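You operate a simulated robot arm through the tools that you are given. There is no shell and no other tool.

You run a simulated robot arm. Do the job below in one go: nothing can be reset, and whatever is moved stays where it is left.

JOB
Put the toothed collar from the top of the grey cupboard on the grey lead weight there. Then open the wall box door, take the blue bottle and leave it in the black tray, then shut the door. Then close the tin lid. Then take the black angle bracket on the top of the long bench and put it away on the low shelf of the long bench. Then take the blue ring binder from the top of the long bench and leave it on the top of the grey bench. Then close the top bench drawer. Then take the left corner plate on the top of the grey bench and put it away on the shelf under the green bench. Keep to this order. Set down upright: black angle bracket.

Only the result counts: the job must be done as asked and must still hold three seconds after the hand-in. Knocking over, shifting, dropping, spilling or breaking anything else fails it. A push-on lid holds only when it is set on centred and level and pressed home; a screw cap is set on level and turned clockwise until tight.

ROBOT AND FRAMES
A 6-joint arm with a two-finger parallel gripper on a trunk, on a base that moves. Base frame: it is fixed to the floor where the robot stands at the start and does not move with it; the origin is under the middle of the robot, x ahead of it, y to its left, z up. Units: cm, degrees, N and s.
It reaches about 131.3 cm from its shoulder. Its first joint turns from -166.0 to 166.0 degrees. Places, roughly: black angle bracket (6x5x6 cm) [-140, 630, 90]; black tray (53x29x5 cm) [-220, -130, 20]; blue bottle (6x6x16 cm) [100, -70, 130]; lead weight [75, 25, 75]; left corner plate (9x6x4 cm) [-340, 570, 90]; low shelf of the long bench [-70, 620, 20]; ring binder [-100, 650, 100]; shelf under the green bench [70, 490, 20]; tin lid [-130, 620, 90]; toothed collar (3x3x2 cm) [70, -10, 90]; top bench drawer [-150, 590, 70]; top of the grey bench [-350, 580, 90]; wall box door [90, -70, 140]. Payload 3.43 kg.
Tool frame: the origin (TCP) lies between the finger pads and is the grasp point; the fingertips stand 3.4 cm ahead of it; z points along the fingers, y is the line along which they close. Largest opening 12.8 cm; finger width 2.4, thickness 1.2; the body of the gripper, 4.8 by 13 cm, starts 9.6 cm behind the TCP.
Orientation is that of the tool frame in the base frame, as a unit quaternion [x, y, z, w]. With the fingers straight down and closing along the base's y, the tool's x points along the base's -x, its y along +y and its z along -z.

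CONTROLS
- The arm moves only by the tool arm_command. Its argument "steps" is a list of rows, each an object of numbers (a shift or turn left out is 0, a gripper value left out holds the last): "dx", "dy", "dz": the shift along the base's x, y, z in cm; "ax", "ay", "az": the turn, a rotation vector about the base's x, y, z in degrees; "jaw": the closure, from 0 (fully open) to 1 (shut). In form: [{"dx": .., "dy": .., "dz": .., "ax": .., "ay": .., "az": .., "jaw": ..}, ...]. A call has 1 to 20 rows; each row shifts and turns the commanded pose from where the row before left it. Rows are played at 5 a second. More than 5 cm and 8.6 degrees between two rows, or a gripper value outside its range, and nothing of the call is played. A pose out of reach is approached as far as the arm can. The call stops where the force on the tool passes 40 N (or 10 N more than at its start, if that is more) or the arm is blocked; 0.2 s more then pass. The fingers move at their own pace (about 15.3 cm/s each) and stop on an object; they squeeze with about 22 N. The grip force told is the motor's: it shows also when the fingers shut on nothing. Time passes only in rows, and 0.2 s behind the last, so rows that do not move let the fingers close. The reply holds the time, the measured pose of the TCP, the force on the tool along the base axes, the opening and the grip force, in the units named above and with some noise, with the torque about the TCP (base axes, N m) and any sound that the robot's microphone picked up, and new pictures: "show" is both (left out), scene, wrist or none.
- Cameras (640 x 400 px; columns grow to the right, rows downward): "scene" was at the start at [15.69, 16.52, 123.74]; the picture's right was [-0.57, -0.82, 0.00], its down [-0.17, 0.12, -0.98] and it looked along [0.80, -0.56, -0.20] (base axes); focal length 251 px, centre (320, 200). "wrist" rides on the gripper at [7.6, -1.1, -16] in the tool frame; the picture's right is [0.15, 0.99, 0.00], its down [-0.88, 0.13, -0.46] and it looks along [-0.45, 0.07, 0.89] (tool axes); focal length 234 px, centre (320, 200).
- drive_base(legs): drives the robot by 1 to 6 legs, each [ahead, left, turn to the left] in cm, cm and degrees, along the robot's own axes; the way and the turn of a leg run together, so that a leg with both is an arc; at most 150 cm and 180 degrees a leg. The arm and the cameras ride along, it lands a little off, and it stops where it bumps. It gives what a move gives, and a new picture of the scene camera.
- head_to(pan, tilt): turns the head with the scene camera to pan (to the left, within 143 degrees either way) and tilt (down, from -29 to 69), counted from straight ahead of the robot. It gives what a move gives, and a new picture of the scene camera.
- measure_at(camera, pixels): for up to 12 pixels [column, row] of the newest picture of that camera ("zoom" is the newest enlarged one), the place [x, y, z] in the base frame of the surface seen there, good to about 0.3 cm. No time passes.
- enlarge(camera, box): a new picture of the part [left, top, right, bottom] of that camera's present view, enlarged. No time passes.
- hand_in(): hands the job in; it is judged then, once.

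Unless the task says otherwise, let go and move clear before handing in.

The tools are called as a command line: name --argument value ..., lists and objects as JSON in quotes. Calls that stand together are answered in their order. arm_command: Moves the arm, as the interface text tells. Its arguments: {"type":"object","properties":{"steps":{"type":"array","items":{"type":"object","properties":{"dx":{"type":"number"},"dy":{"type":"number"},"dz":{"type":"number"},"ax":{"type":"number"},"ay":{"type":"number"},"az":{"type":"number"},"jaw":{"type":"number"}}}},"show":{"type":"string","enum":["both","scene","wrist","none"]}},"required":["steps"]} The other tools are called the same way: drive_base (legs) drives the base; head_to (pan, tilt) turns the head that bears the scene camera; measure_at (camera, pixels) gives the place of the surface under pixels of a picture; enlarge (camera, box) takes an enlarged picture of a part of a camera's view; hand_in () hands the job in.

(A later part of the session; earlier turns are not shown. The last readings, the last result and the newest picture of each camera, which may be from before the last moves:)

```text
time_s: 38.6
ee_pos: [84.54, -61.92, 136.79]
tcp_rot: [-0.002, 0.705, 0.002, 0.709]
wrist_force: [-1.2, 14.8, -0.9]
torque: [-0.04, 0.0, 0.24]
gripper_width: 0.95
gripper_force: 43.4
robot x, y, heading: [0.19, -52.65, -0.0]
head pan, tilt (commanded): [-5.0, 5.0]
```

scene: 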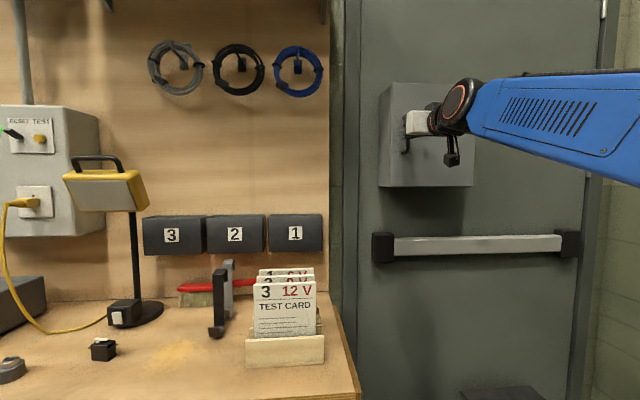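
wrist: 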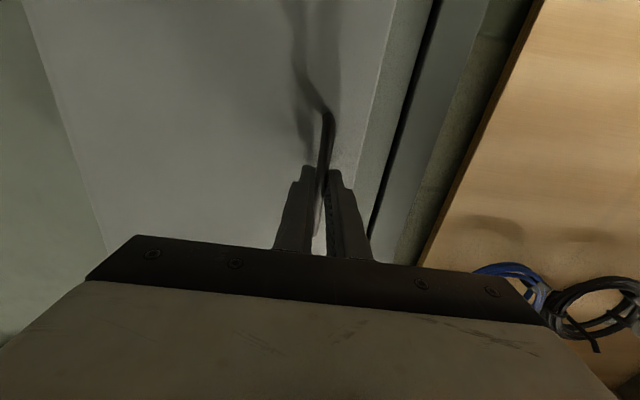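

The bar is gripped (0.95 cm). I'll pull along the hinge arc, with the hinge near (89.8,−84), rotating the tool with the door and starting with 10°.

arm_command --steps '[{"dy": 0.2}, {"dx": -1.916, "dy": -0.529, "az": 5}, {"dx": -1.862, "dy": -0.694, "az": 5}, {"dx": 0}]'

```text
time_s: 39.6
ee_pos: [80.95, -62.9, 136.93]
tcp_rot: [-0.062, 0.702, 0.063, 0.707]
wrist_force: [1.2, -4.6, 2.0]
torque: [0.0, -0.44, -0.06]
gripper_width: 0.97
gripper_force: 43.8
robot x, y, heading: [-0.51, -52.39, 0.1]
head pan, tilt (commanded): [-5.0, 5.0]
```

scene: 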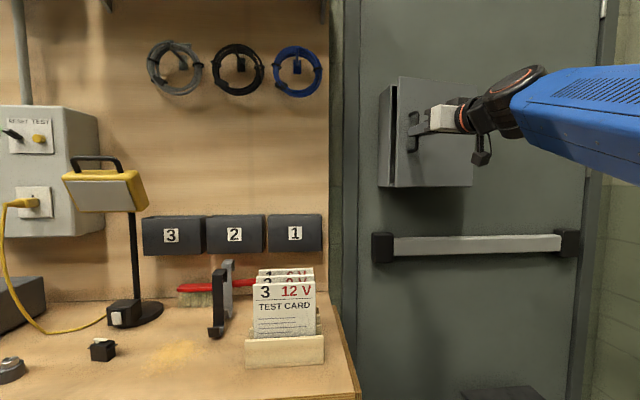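
wrist: 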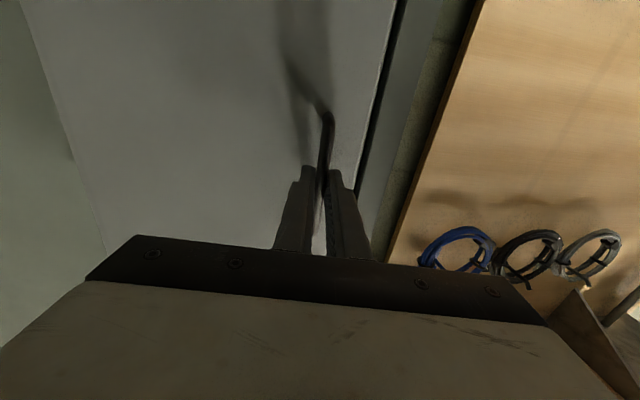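

The door is opening with low force. I'll continue along the arc to 45°.

arm_command --steps '[{"dx": -1.794, "dy": -0.853, "az": 5}, {"dx": -1.713, "dy": -1.007, "az": 5}, {"dx": -1.619, "dy": -1.152, "az": 5}, {"dx": -1.513, "dy": -1.289, "az": 5}, {"dx": 0}]' --show "scene"

```text
time_s: 40.8
ee_pos: [74.09, -67.08, 136.99]
tcp_rot: [-0.183, 0.68, 0.185, 0.685]
wrist_force: [-0.8, 1.2, 9.7]
torque: [0.21, -0.55, 0.06]
gripper_width: 0.96
gripper_force: 43.6
robot x, y, heading: [0.15, -52.19, -0.0]
head pan, tilt (commanded): [-5.0, 5.0]
```

scene: 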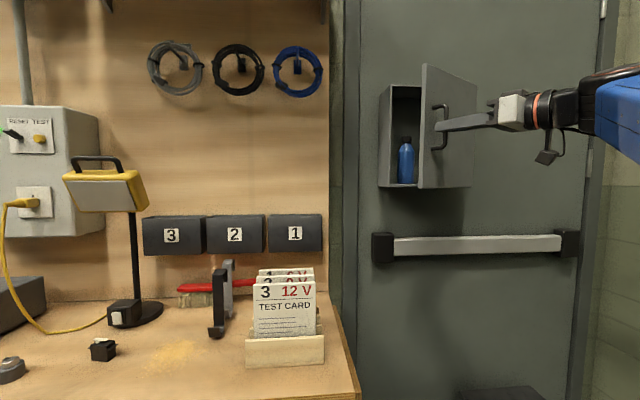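

The door is about 30° open and the blue bottle shows at (406,162). I'll continue the arc to about 55°.

arm_command --steps '[{"dx": -1.394, "dy": -1.416, "dz": 0.1, "az": 5}, {"dx": -1.266, "dy": -1.532, "az": 5}, {"dx": -1.127, "dy": -1.636, "az": 5}, {"dx": -0.98, "dy": -1.728, "az": 5}, {"dx": -0.825, "dy": -1.807, "az": 5}, {"dx": 0}]' --show "scene"

```text
time_s: 41.5
ee_pos: [71.23, -70.31, 136.87]
tcp_rot: [-0.249, 0.661, 0.25, 0.662]
wrist_force: [-2.6, 2.0, -0.6]
torque: [-0.17, 0.08, 0.06]
gripper_width: 0.98
gripper_force: 43.5
robot x, y, heading: [-0.28, -52.22, -0.1]
head pan, tilt (commanded): [-5.0, 5.0]
stopped in row 3: the force on the tool passed its limit at 46 N (the readings are from after the stop); the commanded pose is now the measured one
```

scene: 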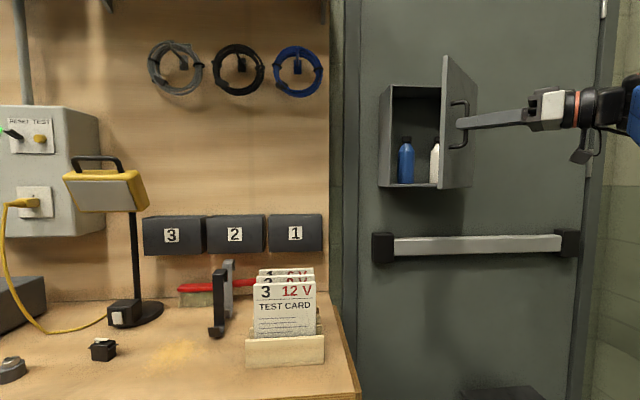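

It stopped on a force spike at about 41°, but the residual force is now tiny and the pose matches the arc. I'll continue in smaller steps.

arm_command --steps '[{"dx": -0.65, "dy": -0.97, "az": 3}, {"dx": 0}, {"dx": -0.61, "dy": -1.0, "az": 3}, {"dx": 0}, {"dx": -0.55, "dy": -1.03, "az": 3}, {"dx": 0}]' --show "scene"

```text
time_s: 42.7
ee_pos: [69.48, -72.98, 136.75]
tcp_rot: [-0.298, 0.641, 0.299, 0.642]
wrist_force: [-6.9, 5.2, 1.5]
torque: [0.12, -0.09, 0.17]
gripper_width: 1.0
gripper_force: 43.4
robot x, y, heading: [0.06, -52.15, 0.0]
head pan, tilt (commanded): [-5.0, 5.0]
stopped in row 6: the force on the tool passed its limit at 43 N (the readings are from after the stop); the commanded pose is now the measured one
```

scene: 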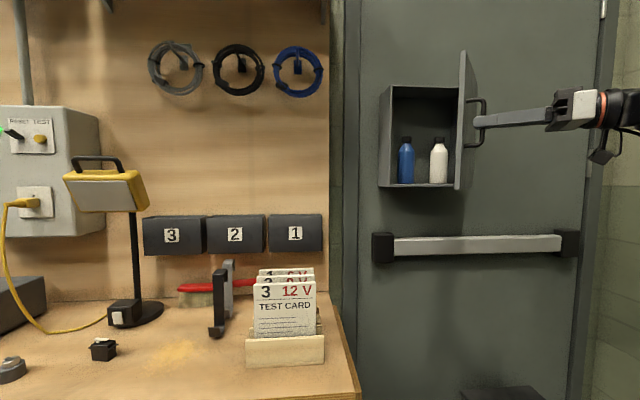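

The door is about 50° open, which is enough to push from inside. I'll release the handle and back out along the tool axis.

arm_command --steps '[{"jaw": 0.6}, {"dx": 0}, {"dx": -1.3, "dy": -1.5}, {"dx": -1.9, "dy": -2.3}, {"dx": -2.6, "dy": -3.0}, {"dx": -2.6, "dy": -3.0}, {"dx": 0}]'

```text
time_s: 44.3
ee_pos: [61.32, -82.96, 136.88]
tcp_rot: [-0.296, 0.641, 0.299, 0.642]
wrist_force: [0.6, -0.2, 0.5]
torque: [-0.01, -0.03, 0.0]
gripper_width: 5.13
gripper_force: 0.0
robot x, y, heading: [0.1, -52.25, -0.1]
head pan, tilt (commanded): [-5.0, 5.0]
```

scene: 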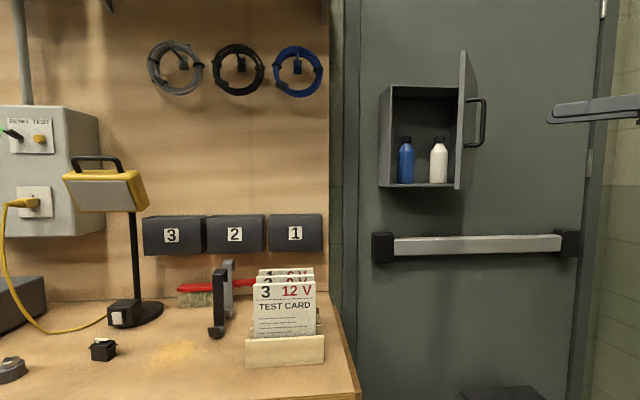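
wrist: 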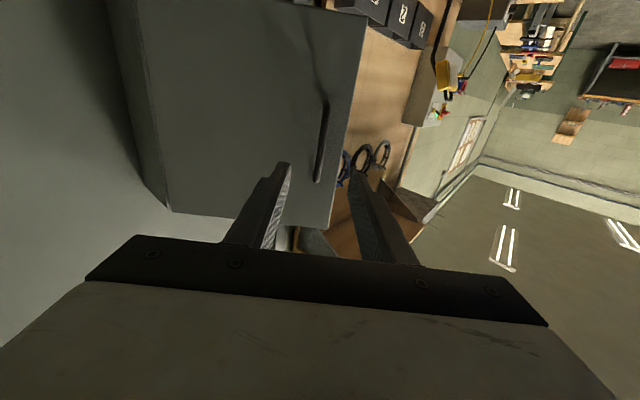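

The handle is released. I'll measure the door edge, the bottles and the box interior while they are clearly visible.

enlarge --camera "scene" --box '[370, 40, 500, 200]'

measure_at --camera "scene" --pixels '[[463, 55], [457, 187], [476, 120], [482, 120], [406, 150], [406, 180], [399, 165], [413, 165], [405, 138], [438, 160], [432, 185], [390, 186]]'

```text
2.50 times, centred on (435, 120) of scene
```

zoom: 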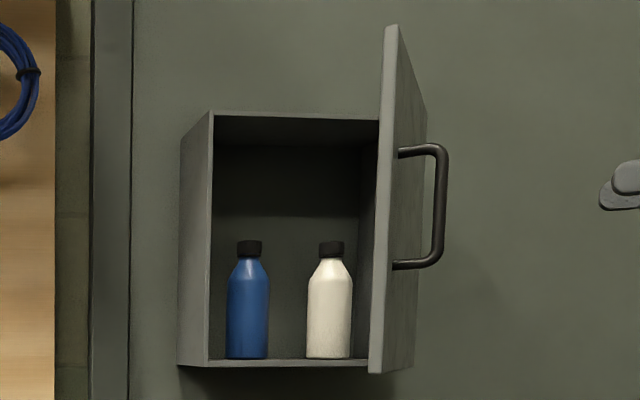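

```text
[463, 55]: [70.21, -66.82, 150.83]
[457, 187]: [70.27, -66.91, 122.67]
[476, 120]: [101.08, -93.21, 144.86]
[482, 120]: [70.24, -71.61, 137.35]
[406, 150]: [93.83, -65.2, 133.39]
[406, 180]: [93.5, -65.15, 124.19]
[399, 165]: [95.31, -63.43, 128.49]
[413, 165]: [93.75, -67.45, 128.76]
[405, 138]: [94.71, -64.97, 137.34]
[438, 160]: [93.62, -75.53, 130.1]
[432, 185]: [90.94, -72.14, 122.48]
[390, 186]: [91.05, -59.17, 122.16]
```

The door's free edge is at (70.2,−66.8), the blue bottle centre near (96,−66), and a white bottle is at (96,−76.4). I'll move around the door's edge to its inner side with the fingers shut and yaw back to 0.

arm_command --steps '[{"dx": -3, "az": -5}, {"dx": -3, "az": -5}, {"dx": -3, "az": -5, "jaw": 1.0}, {"dy": 3.6, "az": -5}, {"dy": 3.6, "az": -5}, {"dy": 3.6, "az": -5}, {"dy": 3.6, "az": -5}, {"dy": 3.6, "az": -5}, {"dy": 3.6, "az": -5}, {"dy": 3.6, "az": -5}, {"dx": 4}, {"dx": 4}, {"dx": 4}, {"dx": 4}, {"dx": 0}]'

```text
time_s: 47.5
ee_pos: [52.31, -59.41, 137.2]
tcp_rot: [0.001, 0.703, 0.029, 0.71]
wrist_force: [0.9, -0.5, -1.3]
torque: [0.0, 0.03, 0.0]
gripper_width: 0.0
gripper_force: 22.2
out of reach, approached as far as the arm can: row 2, 3, 10, 11, 12, 13, 14
robot x, y, heading: [-0.4, -52.59, -0.3]
head pan, tilt (commanded): [-5.0, 5.0]
```

scene: 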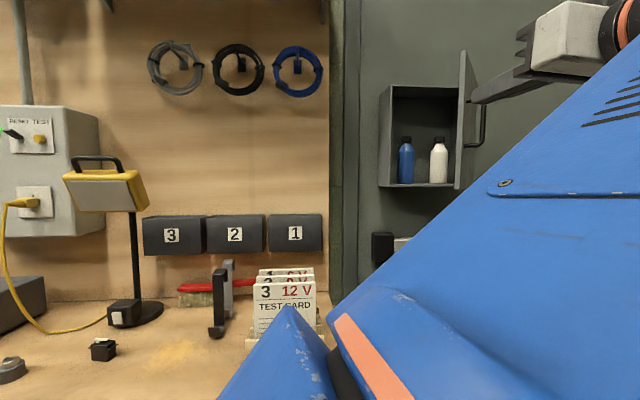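
wrist: 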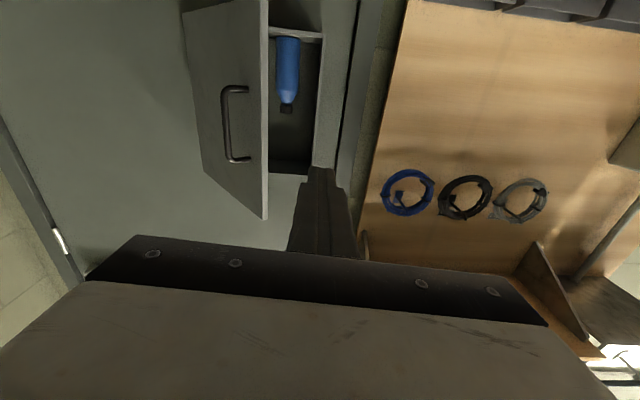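

The arm has folded awkwardly, with the elbow now low and forward. I'll look at it before moving further.

head_to --pan -15 --tilt 45

```text
time_s: 48.6
ee_pos: [52.32, -59.49, 137.15]
tcp_rot: [0.0, 0.703, 0.03, 0.71]
wrist_force: [0.0, -0.6, -0.4]
torque: [0.0, 0.0, 0.01]
gripper_width: 0.0
gripper_force: 22.2
robot x, y, heading: [-0.21, -52.22, -0.2]
head pan, tilt (commanded): [-15.0, 45.0]
```

scene: 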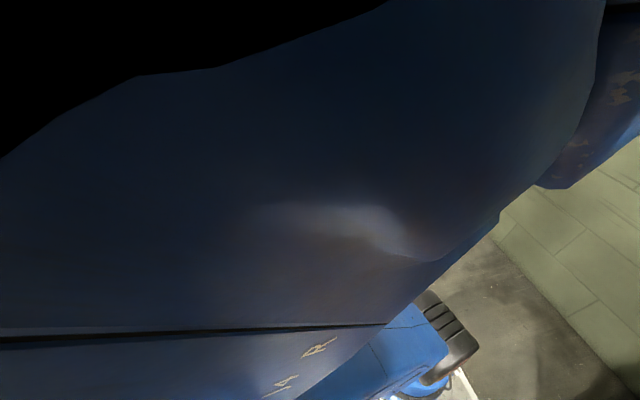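

The arm went too close to its own shoulder and flipped its elbow left. I'll retrace the last moves in reverse, carefully.

arm_command --steps '[{"dy": -3.0, "az": 5}, {"dy": -3.6, "az": 5}, {"dx": 0}]' --show "none"

head_to --pan -20 --tilt 15

```text
time_s: 49.4
ee_pos: [52.21, -66.07, 137.28]
tcp_rot: [-0.061, 0.701, 0.091, 0.705]
wrist_force: [-0.1, -0.2, 0.1]
torque: [-0.03, -0.02, -0.02]
gripper_width: 0.0
gripper_force: 22.2
robot x, y, heading: [0.05, -52.04, -0.0]
head pan, tilt (commanded): [-15.0, 45.0]
```

```text
time_s: 50.3
ee_pos: [52.3, -66.21, 137.23]
tcp_rot: [-0.06, 0.701, 0.09, 0.705]
wrist_force: [-0.4, 0.1, -0.1]
torque: [0.0, -0.02, 0.03]
gripper_width: 0.0
gripper_force: 21.7
robot x, y, heading: [-0.11, -52.01, -0.0]
head pan, tilt (commanded): [-20.0, 15.0]
```

scene: 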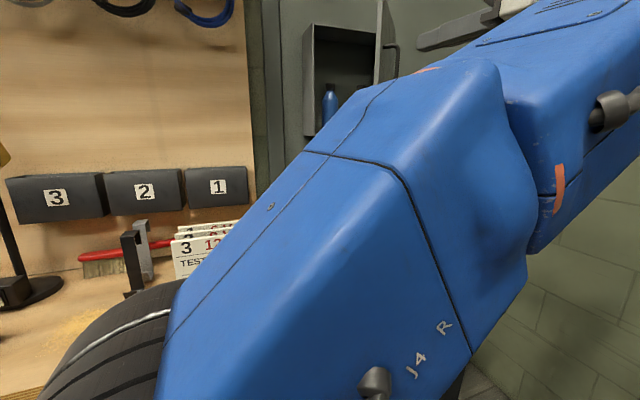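

The reverse path works. I'll continue retracing the remaining rows, then extend outward.

arm_command --steps '[{"dy": -3.4, "az": 5}, {"dy": -3.4, "az": 5}, {"dy": -3.4, "az": 5}, {"dy": -3.4, "az": 5}, {"dy": -3.4, "az": 5}, {"dx": 1.5, "az": 2}, {"dx": 1.5, "az": 2}, {"dx": 3, "az": 2}, {"dx": 3, "az": 2}, {"dx": 0}]' --show "scene"

```text
time_s: 52.5
ee_pos: [63.02, -82.71, 137.44]
tcp_rot: [-0.258, 0.654, 0.288, 0.65]
wrist_force: [0.1, 0.6, -0.8]
torque: [0.0, 0.0, -0.01]
gripper_width: 0.0
gripper_force: 22.4
out of reach, approached as far as the arm can: row 5
robot x, y, heading: [0.23, -52.36, -0.2]
head pan, tilt (commanded): [-20.0, 15.0]
```

scene: 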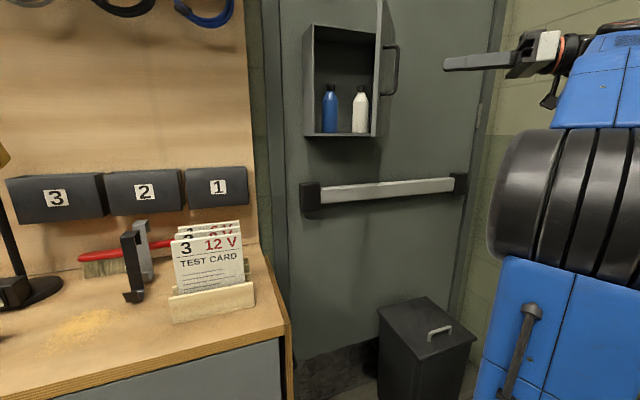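

The elbow is back on the right side. I'll back the base up 20 cm so the arm has room to work in front of the box without folding.

drive_base --legs '[[-20, 0, 0]]'

```text
time_s: 54.1
ee_pos: [42.83, -82.73, 137.35]
tcp_rot: [-0.258, 0.654, 0.289, 0.65]
wrist_force: [-0.5, 0.7, 0.6]
torque: [0.01, 0.0, 0.0]
gripper_width: 0.02
gripper_force: 21.9
robot x, y, heading: [-19.92, -52.6, -0.3]
head pan, tilt (commanded): [-20.0, 15.0]
```

scene: 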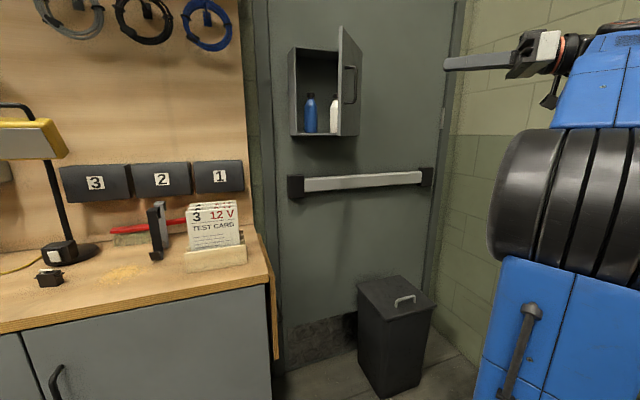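

There is room now. I'll swing the tool to the left of the door's free edge while yawing back to straight ahead, staying at x < 62.

arm_command --steps '[{"dx": 1.4, "dy": 2.4, "az": -4.7}, {"dx": 1.4, "dy": 2.4, "az": -4.7}, {"dx": 1.4, "dy": 2.4, "az": -4.7}, {"dx": 1.4, "dy": 2.4, "az": -4.7}, {"dx": 1.4, "dy": 2.4, "az": -4.7}, {"dx": 1.4, "dy": 2.4, "az": -4.7}, {"dx": 1.4, "dy": 2.4, "az": -4.7}, {"dx": 1.4, "dy": 2.4, "az": -4.7}, {"dx": 1.4, "dy": 2.4, "az": -4.7}, {"dx": 1.4, "dy": 2.4, "az": -4.7}, {"dx": 0}]'

```text
time_s: 56.5
ee_pos: [56.9, -58.75, 137.54]
tcp_rot: [0.025, 0.702, 0.005, 0.711]
wrist_force: [-0.2, 1.0, 0.1]
torque: [-0.01, 0.0, -0.02]
gripper_width: 0.0
gripper_force: 21.9
robot x, y, heading: [-19.97, -52.12, -0.0]
head pan, tilt (commanded): [-20.0, 15.0]
```

scene: 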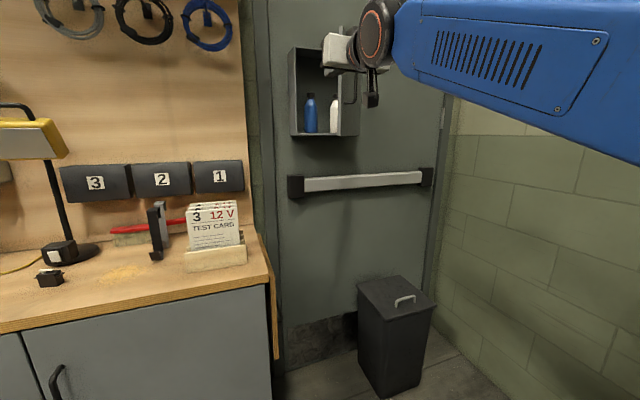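
wrist: 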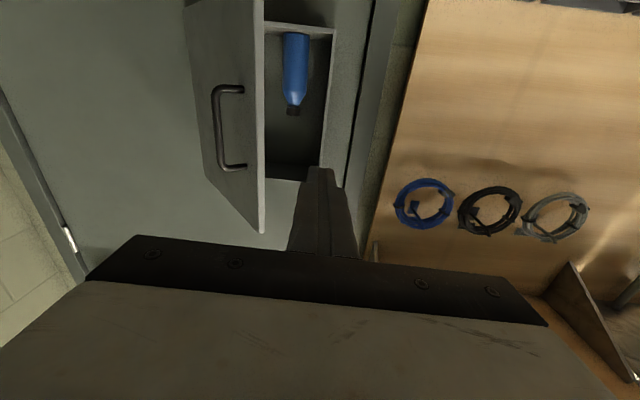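

The fingers are left of the door edge, at wrist column 262. I'll advance into the opening and sweep right to swing the door wide.

arm_command --steps '[{"dx": 3.3, "ax": -2.4, "az": 1.6}, {"dx": 3.3}, {"dx": 3.3}, {"dx": 3.3}, {"dy": -2.5}, {"dy": -2.5}, {"dy": -2.5}, {"dy": -2.5}, {"dy": -2.5}, {"dx": 0}]'

```text
time_s: 58.2
ee_pos: [69.9, -66.77, 137.61]
tcp_rot: [-0.002, 0.703, 0.003, 0.711]
wrist_force: [-7.2, 5.5, 1.1]
torque: [0.04, 0.13, -0.19]
gripper_width: 0.0
gripper_force: 22.5
robot x, y, heading: [-20.13, -51.95, 0.0]
head pan, tilt (commanded): [-20.0, 15.0]
stopped in row 8: the force on the tool passed its limit at 53 N (the readings are from after the stop); the commanded pose is now the measured one
```

scene: 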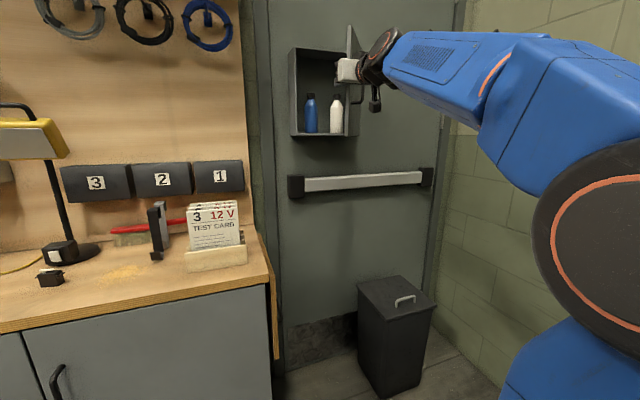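
wrist: 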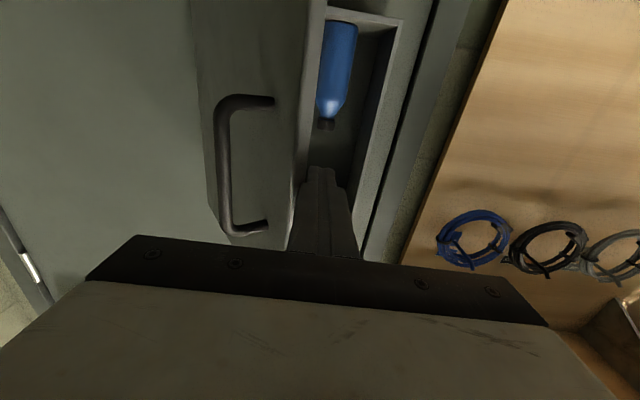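

The finger contacts the door at y≈−66.8, and the 53 N spike came from speed. I'll push slower, along the door's swing direction.

arm_command --steps '[{"dx": -0.3, "dy": -0.7}, {"dx": -0.3, "dy": -0.7}, {"dx": -0.3, "dy": -0.7}, {"dx": -0.3, "dy": -0.7}, {"dx": -0.3, "dy": -0.7}, {"dx": -0.3, "dy": -0.7}, {"dx": -0.2, "dy": -0.7}, {"dx": -0.2, "dy": -0.7}, {"dx": -0.2, "dy": -0.7}, {"dx": -0.2, "dy": -0.7}, {"dx": 0}]'

```text
time_s: 58.8
ee_pos: [69.25, -67.55, 137.67]
tcp_rot: [-0.001, 0.703, 0.003, 0.712]
wrist_force: [-14.1, 10.4, -3.6]
torque: [0.15, 0.09, -0.31]
gripper_width: 0.01
gripper_force: 22.0
robot x, y, heading: [-20.13, -52.39, 0.1]
head pan, tilt (commanded): [-20.0, 15.0]
stopped in row 2: the force on the tool passed its limit at 44 N (the readings are from after the stop); the commanded pose is now the measured one
```

scene: 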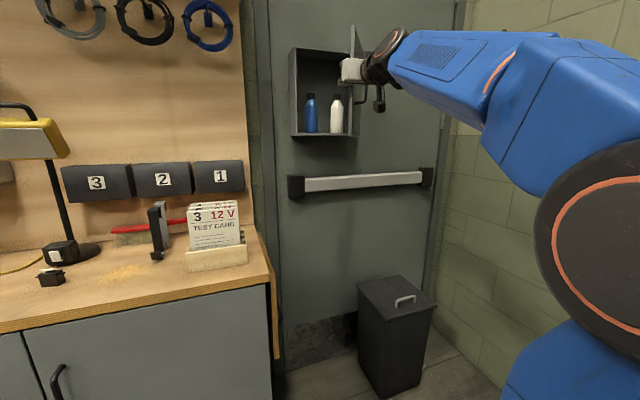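
wrist: 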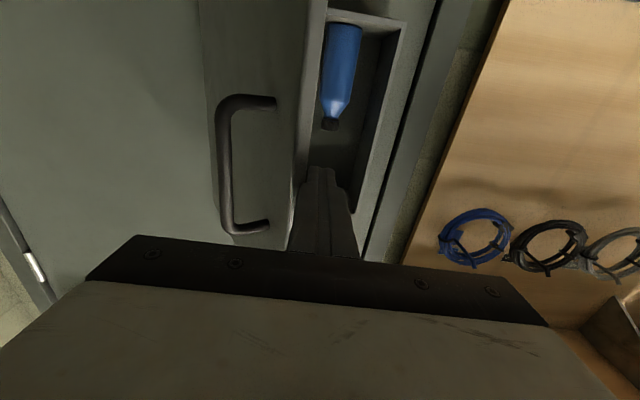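

The door moves but friction is high. I'll look closely at the contact.

enlarge --camera "scene" --box '[280, 20, 420, 150]'

enlarge --camera "wrist" --box '[200, 60, 440, 260]'

measure_at --camera "wrist" --pixels '[[300, 150], [310, 100], [290, 100], [285, 220], [240, 60], [225, 160], [210, 80], [322, 8]]'

```text
3.08 times, centred on (350, 85) of scene
```

zoom: 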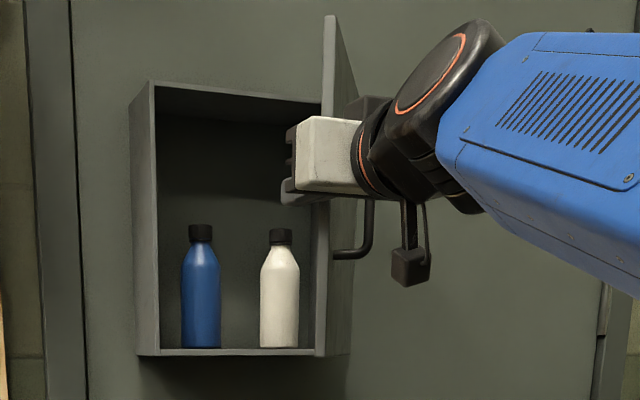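

```text
2.00 times, centred on (320, 160) of wrist
```

zoom: 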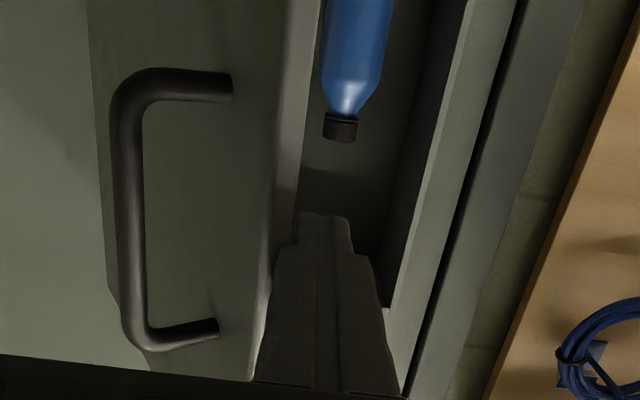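

```text
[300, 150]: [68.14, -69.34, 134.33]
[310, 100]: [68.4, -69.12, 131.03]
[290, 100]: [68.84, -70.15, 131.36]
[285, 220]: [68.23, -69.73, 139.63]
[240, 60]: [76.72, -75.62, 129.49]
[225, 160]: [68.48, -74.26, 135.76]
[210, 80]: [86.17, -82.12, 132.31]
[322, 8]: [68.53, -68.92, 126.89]
```

The door edge at (68.3,−69.2) is catching on the step where the finger widens, which explains the −x force. I'll ease off, go 2 cm deeper so a flat side pushes, and sweep slowly right.

arm_command --steps '[{"dy": 0.8}, {"dx": 1.0}, {"dx": 1.0}, {"dy": -0.6}, {"dy": -0.6}, {"dy": -0.6}, {"dy": -0.6}, {"dy": -0.6}, {"dy": -0.6}, {"dy": -0.6}, {"dy": -0.6}, {"dx": 0}]' --show "scene"

```text
time_s: 59.4
ee_pos: [70.1, -66.48, 137.66]
tcp_rot: [-0.002, 0.704, 0.004, 0.71]
wrist_force: [-12.1, 10.0, -2.9]
torque: [0.12, 0.08, -0.29]
gripper_width: 0.01
gripper_force: 22.0
robot x, y, heading: [-20.22, -51.89, -0.4]
head pan, tilt (commanded): [-20.0, 15.0]
stopped in row 3: the force on the tool passed its limit at 56 N (the readings are from after the stop); the commanded pose is now the measured one
```

scene: 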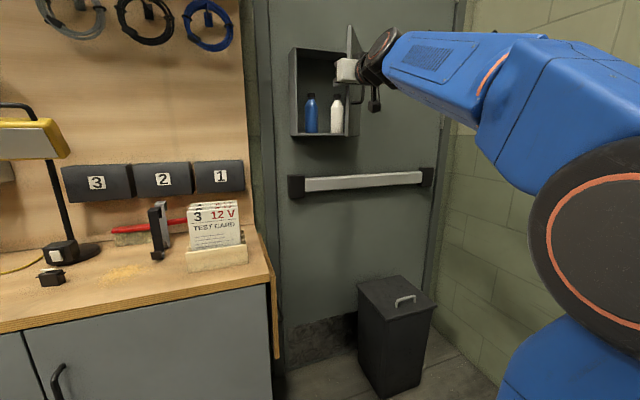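

By the torque, the contact is about 1 cm behind the TCP on the right side, at the finger's step. I'll move further left before going deeper, then sweep.

arm_command --steps '[{"dy": 1.5}, {"dy": 1.5}, {"dx": 1.0}, {"dx": 0.5}, {"dx": 0}]' --show "wrist"

enlarge --camera "wrist" --box '[200, 60, 440, 260]'

```text
time_s: 60.6
ee_pos: [71.72, -63.65, 137.48]
tcp_rot: [-0.002, 0.705, 0.004, 0.71]
wrist_force: [0.2, 0.5, 0.2]
torque: [-0.01, -0.01, 0.02]
gripper_width: 0.02
gripper_force: 22.1
robot x, y, heading: [-19.99, -52.14, 0.1]
head pan, tilt (commanded): [-20.0, 15.0]
```

wrist: 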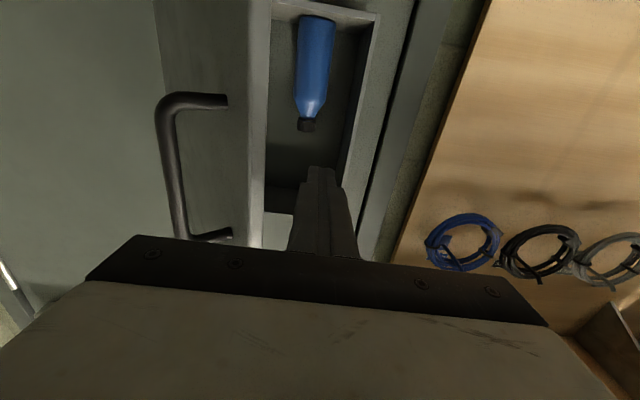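

```text
2.00 times, centred on (320, 160) of wrist
```

zoom: 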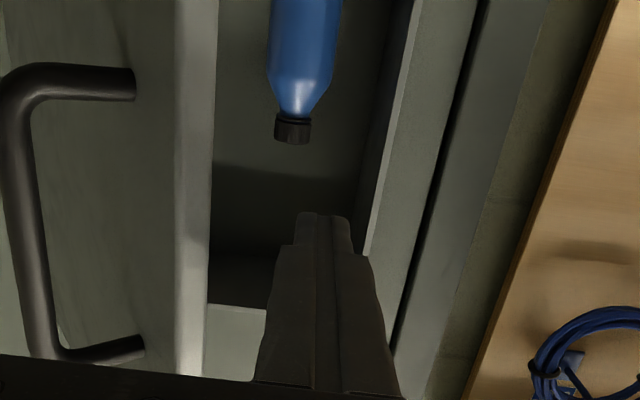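

It is clear now, with the tip inside the opening. I'll sweep right slowly so the flat finger base pushes the door.

arm_command --steps '[{"dy": -1.0}, {"dy": -1.0}, {"dy": -0.6}, {"dy": -0.5}, {"dy": -0.5}, {"dy": -0.5}, {"dy": -0.5}, {"dy": -0.5}, {"dy": -0.5}, {"dy": -0.5}, {"dy": -0.5}, {"dy": -0.5}, {"dx": 0}]' --show "wrist"

```text
time_s: 63.4
ee_pos: [71.75, -70.69, 137.46]
tcp_rot: [-0.001, 0.705, 0.004, 0.709]
wrist_force: [-0.2, -0.2, 0.0]
torque: [-0.01, 0.03, 0.0]
gripper_width: 0.0
gripper_force: 22.3
robot x, y, heading: [-20.0, -52.01, 0.0]
head pan, tilt (commanded): [-20.0, 15.0]
```

wrist: 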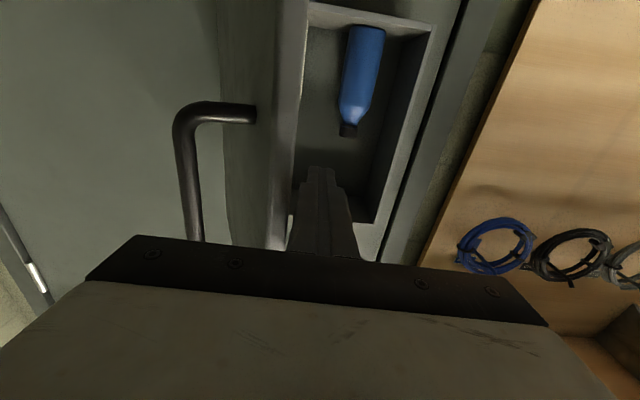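

The door swings with no residual force. I'll continue the sweep.

arm_command --steps '[{"dy": -0.7}, {"dy": -0.7}, {"dy": -0.7}, {"dy": -0.7}, {"dy": -0.7}, {"dy": -0.7}, {"dy": -0.7}, {"dy": -0.7}, {"dy": -0.7}, {"dy": -0.7}, {"dx": 0}]'

```text
time_s: 65.8
ee_pos: [71.73, -77.72, 137.45]
tcp_rot: [-0.002, 0.705, 0.004, 0.709]
wrist_force: [0.2, 0.6, 0.0]
torque: [-0.01, 0.01, -0.02]
gripper_width: 0.01
gripper_force: 21.9
robot x, y, heading: [-20.25, -52.25, 0.0]
head pan, tilt (commanded): [-20.0, 15.0]
```

scene: 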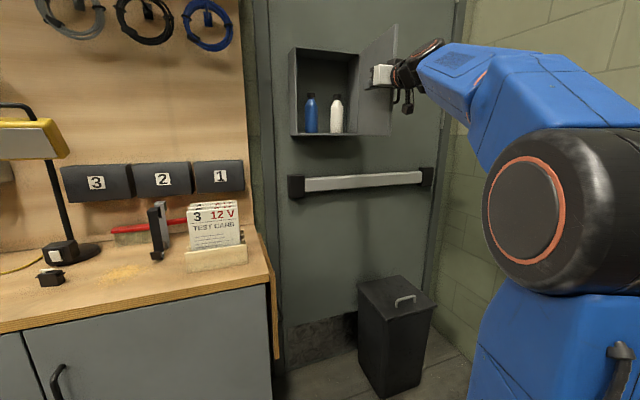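
wrist: 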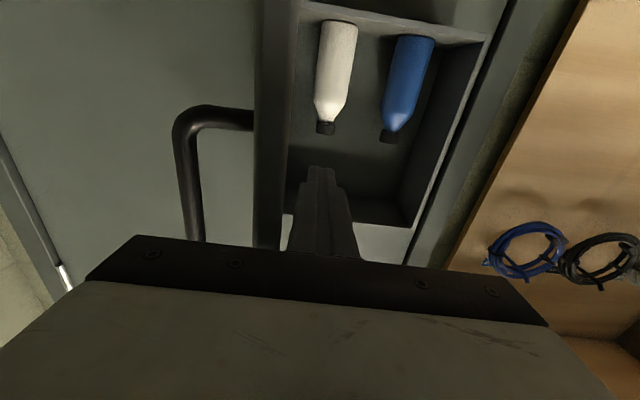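

The door is now near 80°. A little more to pass 90°.

arm_command --steps '[{"dy": -0.7}, {"dy": -0.7}, {"dy": -0.7}, {"dy": -0.7}, {"dy": -0.7}, {"dy": -0.7}, {"dy": -0.7}, {"dy": -0.7}, {"dy": -0.7}, {"dx": 0}]'

```text
time_s: 68.0
ee_pos: [71.81, -84.03, 137.41]
tcp_rot: [-0.002, 0.705, 0.005, 0.71]
wrist_force: [0.7, 0.4, 0.4]
torque: [0.01, -0.02, 0.01]
gripper_width: 0.01
gripper_force: 22.3
robot x, y, heading: [-20.18, -52.03, 0.2]
head pan, tilt (commanded): [-20.0, 15.0]
```

scene: 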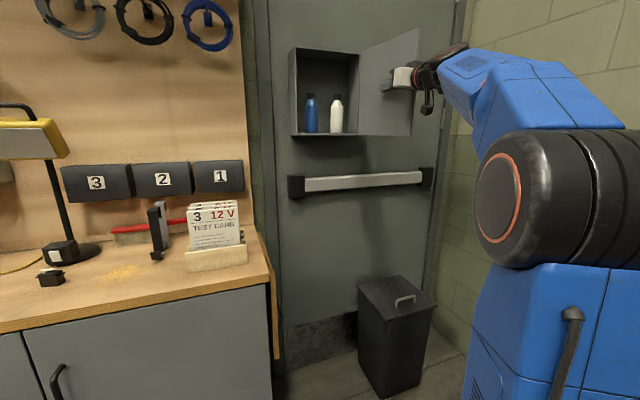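
wrist: 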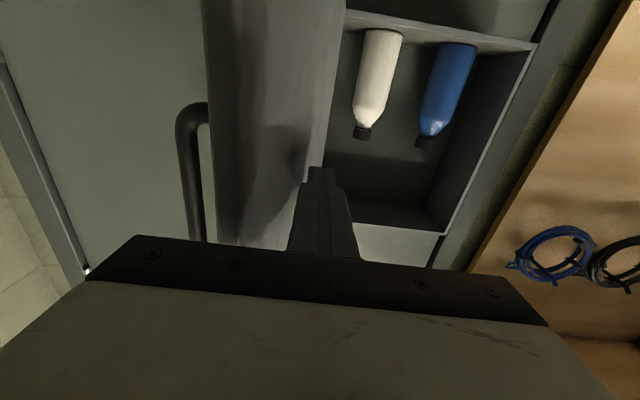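

measure_at --camera "scene" --pixels '[[417, 35], [410, 133], [362, 60], [362, 130], [310, 115], [304, 115], [316, 115], [336, 115], [310, 96], [310, 131], [296, 133], [330, 133]]'

enlarge --camera "scene" --box '[280, 30, 430, 145]'

```text
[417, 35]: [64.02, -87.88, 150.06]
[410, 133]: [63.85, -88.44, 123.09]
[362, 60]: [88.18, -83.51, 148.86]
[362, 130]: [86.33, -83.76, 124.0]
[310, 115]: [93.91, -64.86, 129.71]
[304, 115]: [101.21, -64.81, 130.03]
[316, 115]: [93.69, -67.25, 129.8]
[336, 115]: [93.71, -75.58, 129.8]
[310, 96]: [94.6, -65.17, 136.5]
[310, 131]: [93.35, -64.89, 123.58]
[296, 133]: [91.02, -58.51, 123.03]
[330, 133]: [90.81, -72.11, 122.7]
```

```text
3.48 times, centred on (355, 88) of scene
```

zoom: 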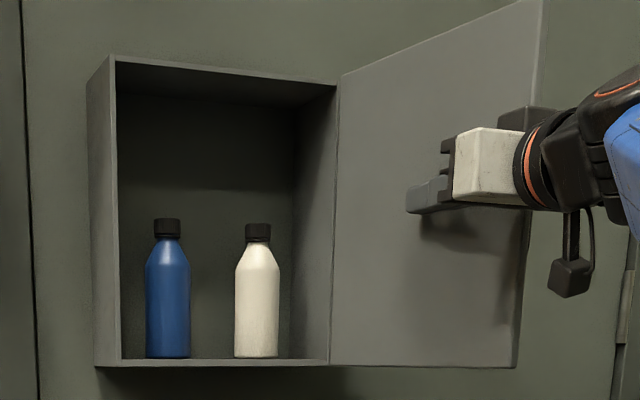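

The door stands at about 101° with its edge at (63.9,−88.2). The blue bottle is centred near (96.3,−66.1), z 123–139. I'll withdraw, pitch the fingers 35° down and open to about 7.3 cm.

arm_command --steps '[{"dx": -2, "dy": 2, "dz": -1, "ay": 6}, {"dx": -2, "dy": 3, "dz": -1, "ay": 6}, {"dx": -2, "dy": 3, "dz": -1, "ay": 6}, {"dx": -2, "dy": 3, "dz": -1, "ay": 6}, {"dx": -2, "dy": 3, "dz": -1, "ay": 6, "jaw": 0.43}, {"dx": -2, "dy": 4, "dz": -1, "ay": 5}, {"dx": 0}, {"dx": 0}]' --show "scene"

```text
time_s: 69.8
ee_pos: [59.82, -66.06, 131.54]
tcp_rot: [0.0, 0.886, 0.004, 0.464]
wrist_force: [0.5, -0.4, 0.2]
torque: [0.02, 0.0, 0.04]
gripper_width: 7.3
gripper_force: 0.2
robot x, y, heading: [-20.67, -51.97, -0.1]
head pan, tilt (commanded): [-20.0, 15.0]
```

scene: 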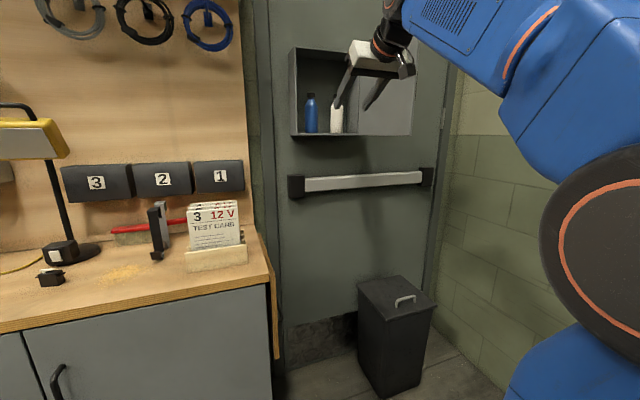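

The pitch is right. I'll drive the base 17 cm forward, which brings the tips close to but still outside the box.

drive_base --legs '[[17, 0, 0]]'

arm_command --steps '[{"dx": 0}]' --show "wrist"

```text
time_s: 71.3
ee_pos: [77.03, -65.99, 131.57]
tcp_rot: [-0.001, 0.885, 0.006, 0.465]
wrist_force: [0.0, -0.4, 0.8]
torque: [0.01, -0.02, 0.01]
gripper_width: 7.3
gripper_force: 0.1
robot x, y, heading: [-2.94, -52.18, 0.2]
head pan, tilt (commanded): [-20.0, 15.0]
```

scene: 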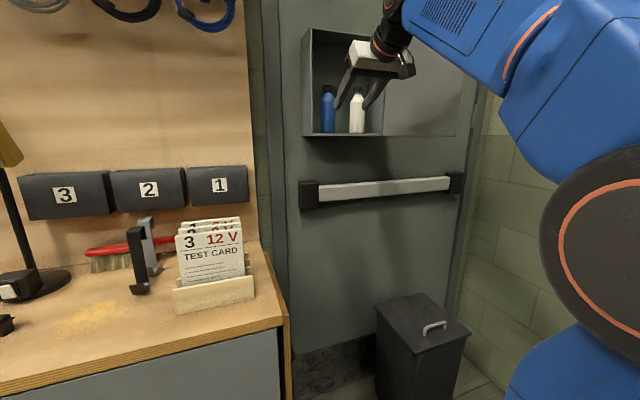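

```text
time_s: 71.7
ee_pos: [77.12, -66.01, 131.49]
tcp_rot: [-0.001, 0.886, 0.005, 0.464]
wrist_force: [0.3, 0.4, -0.2]
torque: [0.0, -0.03, -0.02]
gripper_width: 7.29
gripper_force: 0.1
robot x, y, heading: [-3.07, -52.08, 0.1]
head pan, tilt (commanded): [-20.0, 15.0]
```

wrist: 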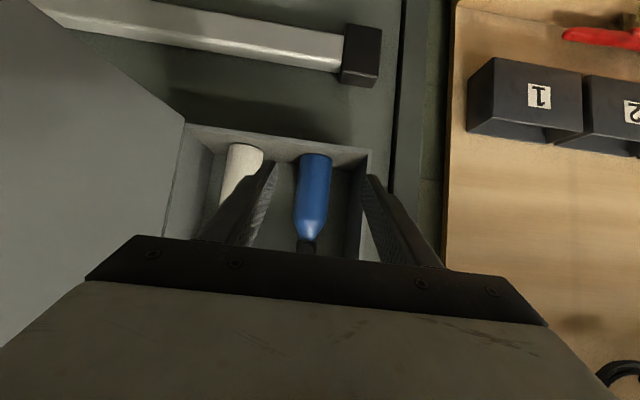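

The blue bottle appears between the fingers at wrist pixel (313,190). I'll measure it and the neighbours from here.

enlarge --camera "wrist" --box '[200, 120, 400, 260]'

measure_at --camera "wrist" --pixels '[[313, 180], [300, 180], [326, 180], [313, 205], [298, 205], [324, 205], [240, 170], [258, 158], [360, 180], [306, 245], [280, 165]]'

```text
2.86 times, centred on (300, 190) of wrist
```

zoom: 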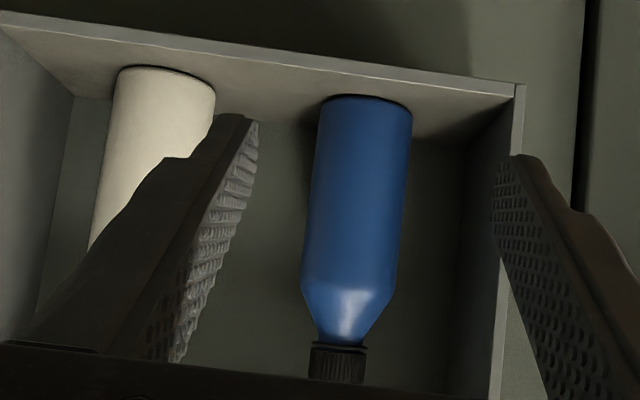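

```text
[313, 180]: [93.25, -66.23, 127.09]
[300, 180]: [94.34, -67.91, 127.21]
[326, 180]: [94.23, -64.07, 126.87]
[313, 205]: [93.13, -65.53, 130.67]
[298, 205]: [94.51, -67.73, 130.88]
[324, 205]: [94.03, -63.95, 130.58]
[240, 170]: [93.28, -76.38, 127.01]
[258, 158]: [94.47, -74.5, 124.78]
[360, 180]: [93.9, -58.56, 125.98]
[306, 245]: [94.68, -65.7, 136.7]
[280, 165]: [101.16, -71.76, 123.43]
```

The bottle centre is (95.9,−66.0) and the gripper is aligned. I'll advance into the box at z≈129.5.

arm_command --steps '[{"dx": 3, "dz": -1, "jaw": 0.45}, {"dx": 3, "dz": -1}, {"dx": 3}, {"dx": 2.5}, {"dx": 0}]' --show "both"

```text
time_s: 72.9
ee_pos: [88.58, -66.04, 129.45]
tcp_rot: [-0.001, 0.885, 0.005, 0.465]
wrist_force: [0.0, -0.2, 0.3]
torque: [-0.01, 0.03, 0.02]
gripper_width: 7.02
gripper_force: 0.1
robot x, y, heading: [-2.93, -52.07, 0.2]
head pan, tilt (commanded): [-20.0, 15.0]
```

scene: 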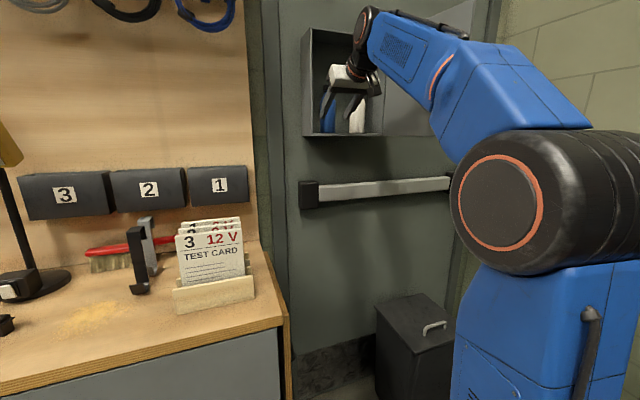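
wrist: 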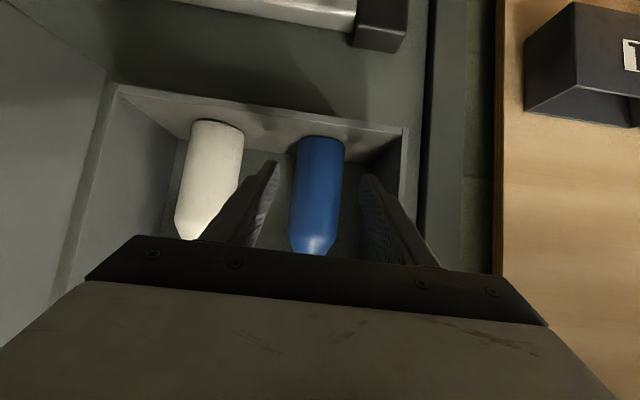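

The fingers straddle the blue bottle and clear the white one. I'll advance the last 6.6 cm.

arm_command --steps '[{"dx": 2}, {"dx": 2}, {"dx": 1.5}, {"dx": 1.1}, {"dx": 0}]' --show "wrist"

enlarge --camera "scene" --box '[290, 0, 450, 145]'

```text
time_s: 74.1
ee_pos: [95.28, -65.92, 129.5]
tcp_rot: [-0.001, 0.885, 0.005, 0.465]
wrist_force: [-0.3, -0.1, -1.0]
torque: [-0.05, -0.01, 0.01]
gripper_width: 7.04
gripper_force: 0.0
robot x, y, heading: [-2.69, -52.37, -0.0]
head pan, tilt (commanded): [-20.0, 15.0]
```

wrist: 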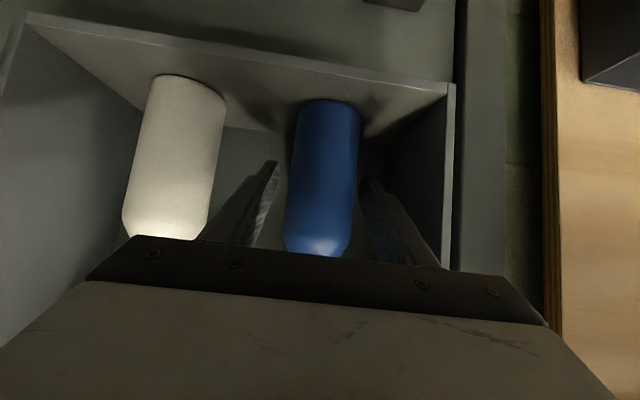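

```text
2.76 times, centred on (370, 72) of scene
```

zoom: 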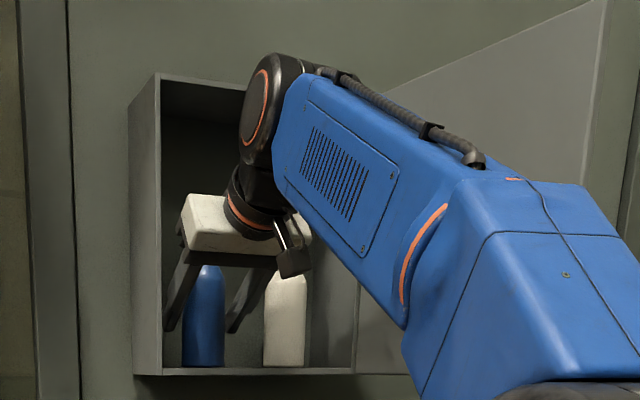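

Both fingers flank the bottle. I'll close gradually on it.

arm_command --steps '[{"jaw": 0.5}, {"jaw": 0.55}, {"jaw": 0.6}, {"jaw": 0.7}, {"jaw": 0.8}, {"jaw": 1.0}, {"dx": 0}]' --show "wrist"

```text
time_s: 75.7
ee_pos: [95.2, -65.97, 129.63]
tcp_rot: [-0.001, 0.885, 0.005, 0.465]
wrist_force: [-0.7, 1.3, -1.6]
torque: [0.02, -0.02, 0.02]
gripper_width: 5.08
gripper_force: 21.5
robot x, y, heading: [-2.81, -52.01, 0.1]
head pan, tilt (commanded): [-20.0, 15.0]
```

wrist: 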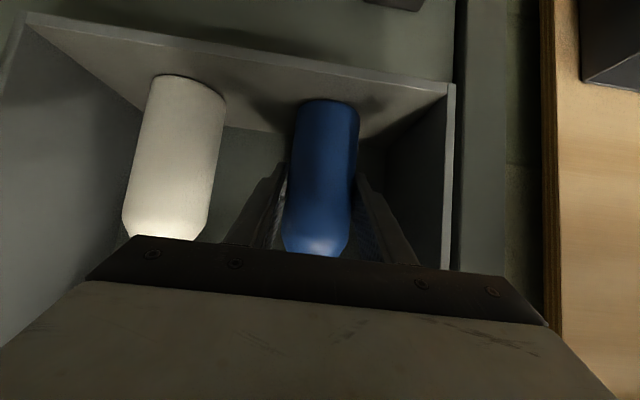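

The bottle is gripped at 5.08 cm. I'll lift slightly and withdraw straight out.

arm_command --steps '[{"dz": 0.7}, {"dz": 0.8}, {"dx": -2}, {"dx": -3}, {"dx": -3}, {"dx": -3}, {"dx": -3}, {"dx": -3}, {"dx": 0}]'

```text
time_s: 77.7
ee_pos: [78.26, -65.94, 131.06]
tcp_rot: [-0.002, 0.885, 0.005, 0.465]
wrist_force: [-0.7, -0.3, -1.7]
torque: [0.03, 0.02, 0.0]
gripper_width: 5.07
gripper_force: 21.7
robot x, y, heading: [-2.99, -52.23, 0.1]
head pan, tilt (commanded): [-20.0, 15.0]
```

scene: 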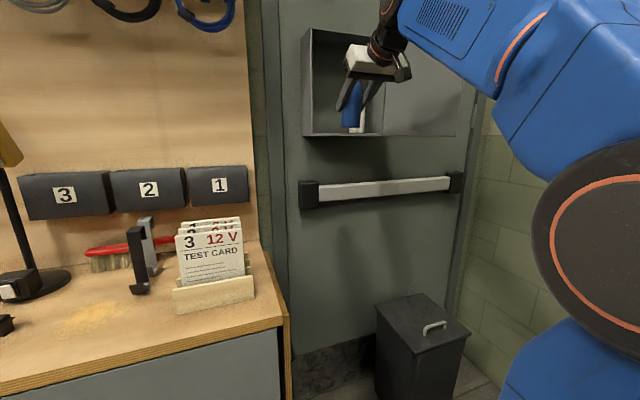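
wrist: 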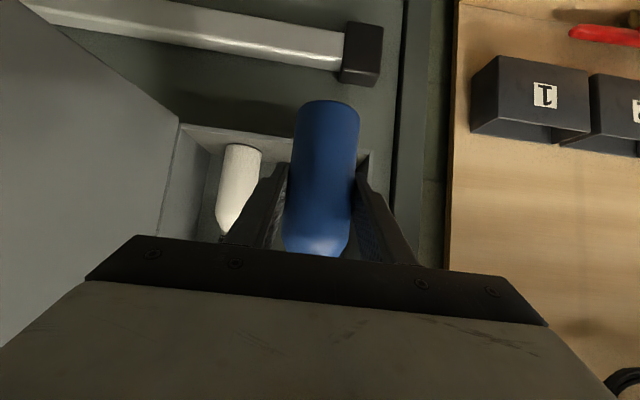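

The bottle is out and upright. I'll back the base up and look around to plan the way to the black tray.

drive_base --legs '[[-30, 0, 0]]'

head_to --pan -130 --tilt 20

```text
time_s: 79.7
ee_pos: [48.16, -65.94, 131.1]
tcp_rot: [-0.002, 0.885, 0.005, 0.465]
wrist_force: [-1.4, 0.3, -2.4]
torque: [0.02, 0.0, -0.01]
gripper_width: 5.09
gripper_force: 22.5
robot x, y, heading: [-33.16, -52.26, 0.0]
head pan, tilt (commanded): [-20.0, 15.0]
```

scene: 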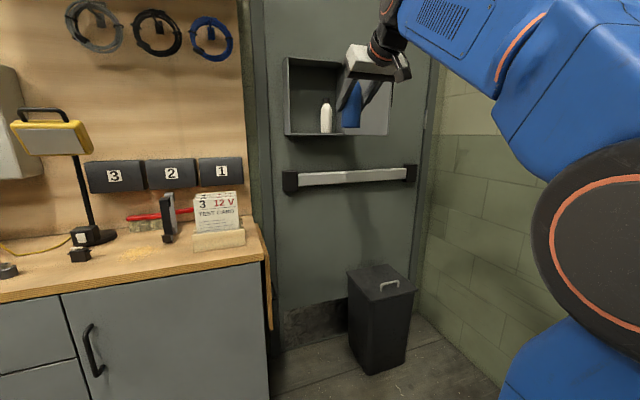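

```text
time_s: 81.6
ee_pos: [48.2, -65.88, 131.05]
tcp_rot: [-0.002, 0.885, 0.005, 0.465]
wrist_force: [-0.7, -0.3, -2.4]
torque: [0.01, -0.01, 0.03]
gripper_width: 5.07
gripper_force: 22.4
robot x, y, heading: [-33.24, -52.26, -0.1]
head pan, tilt (commanded): [-130.0, 20.0]
```

scene: 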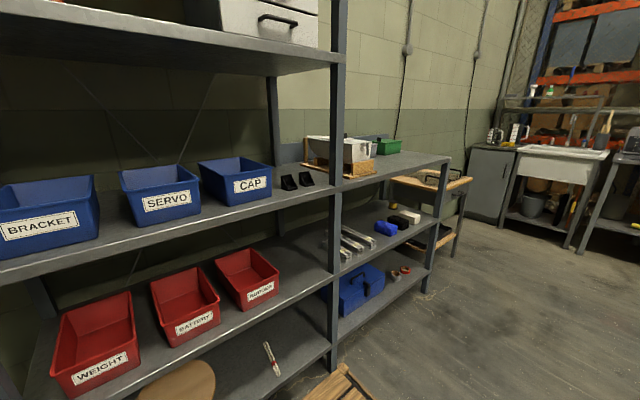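

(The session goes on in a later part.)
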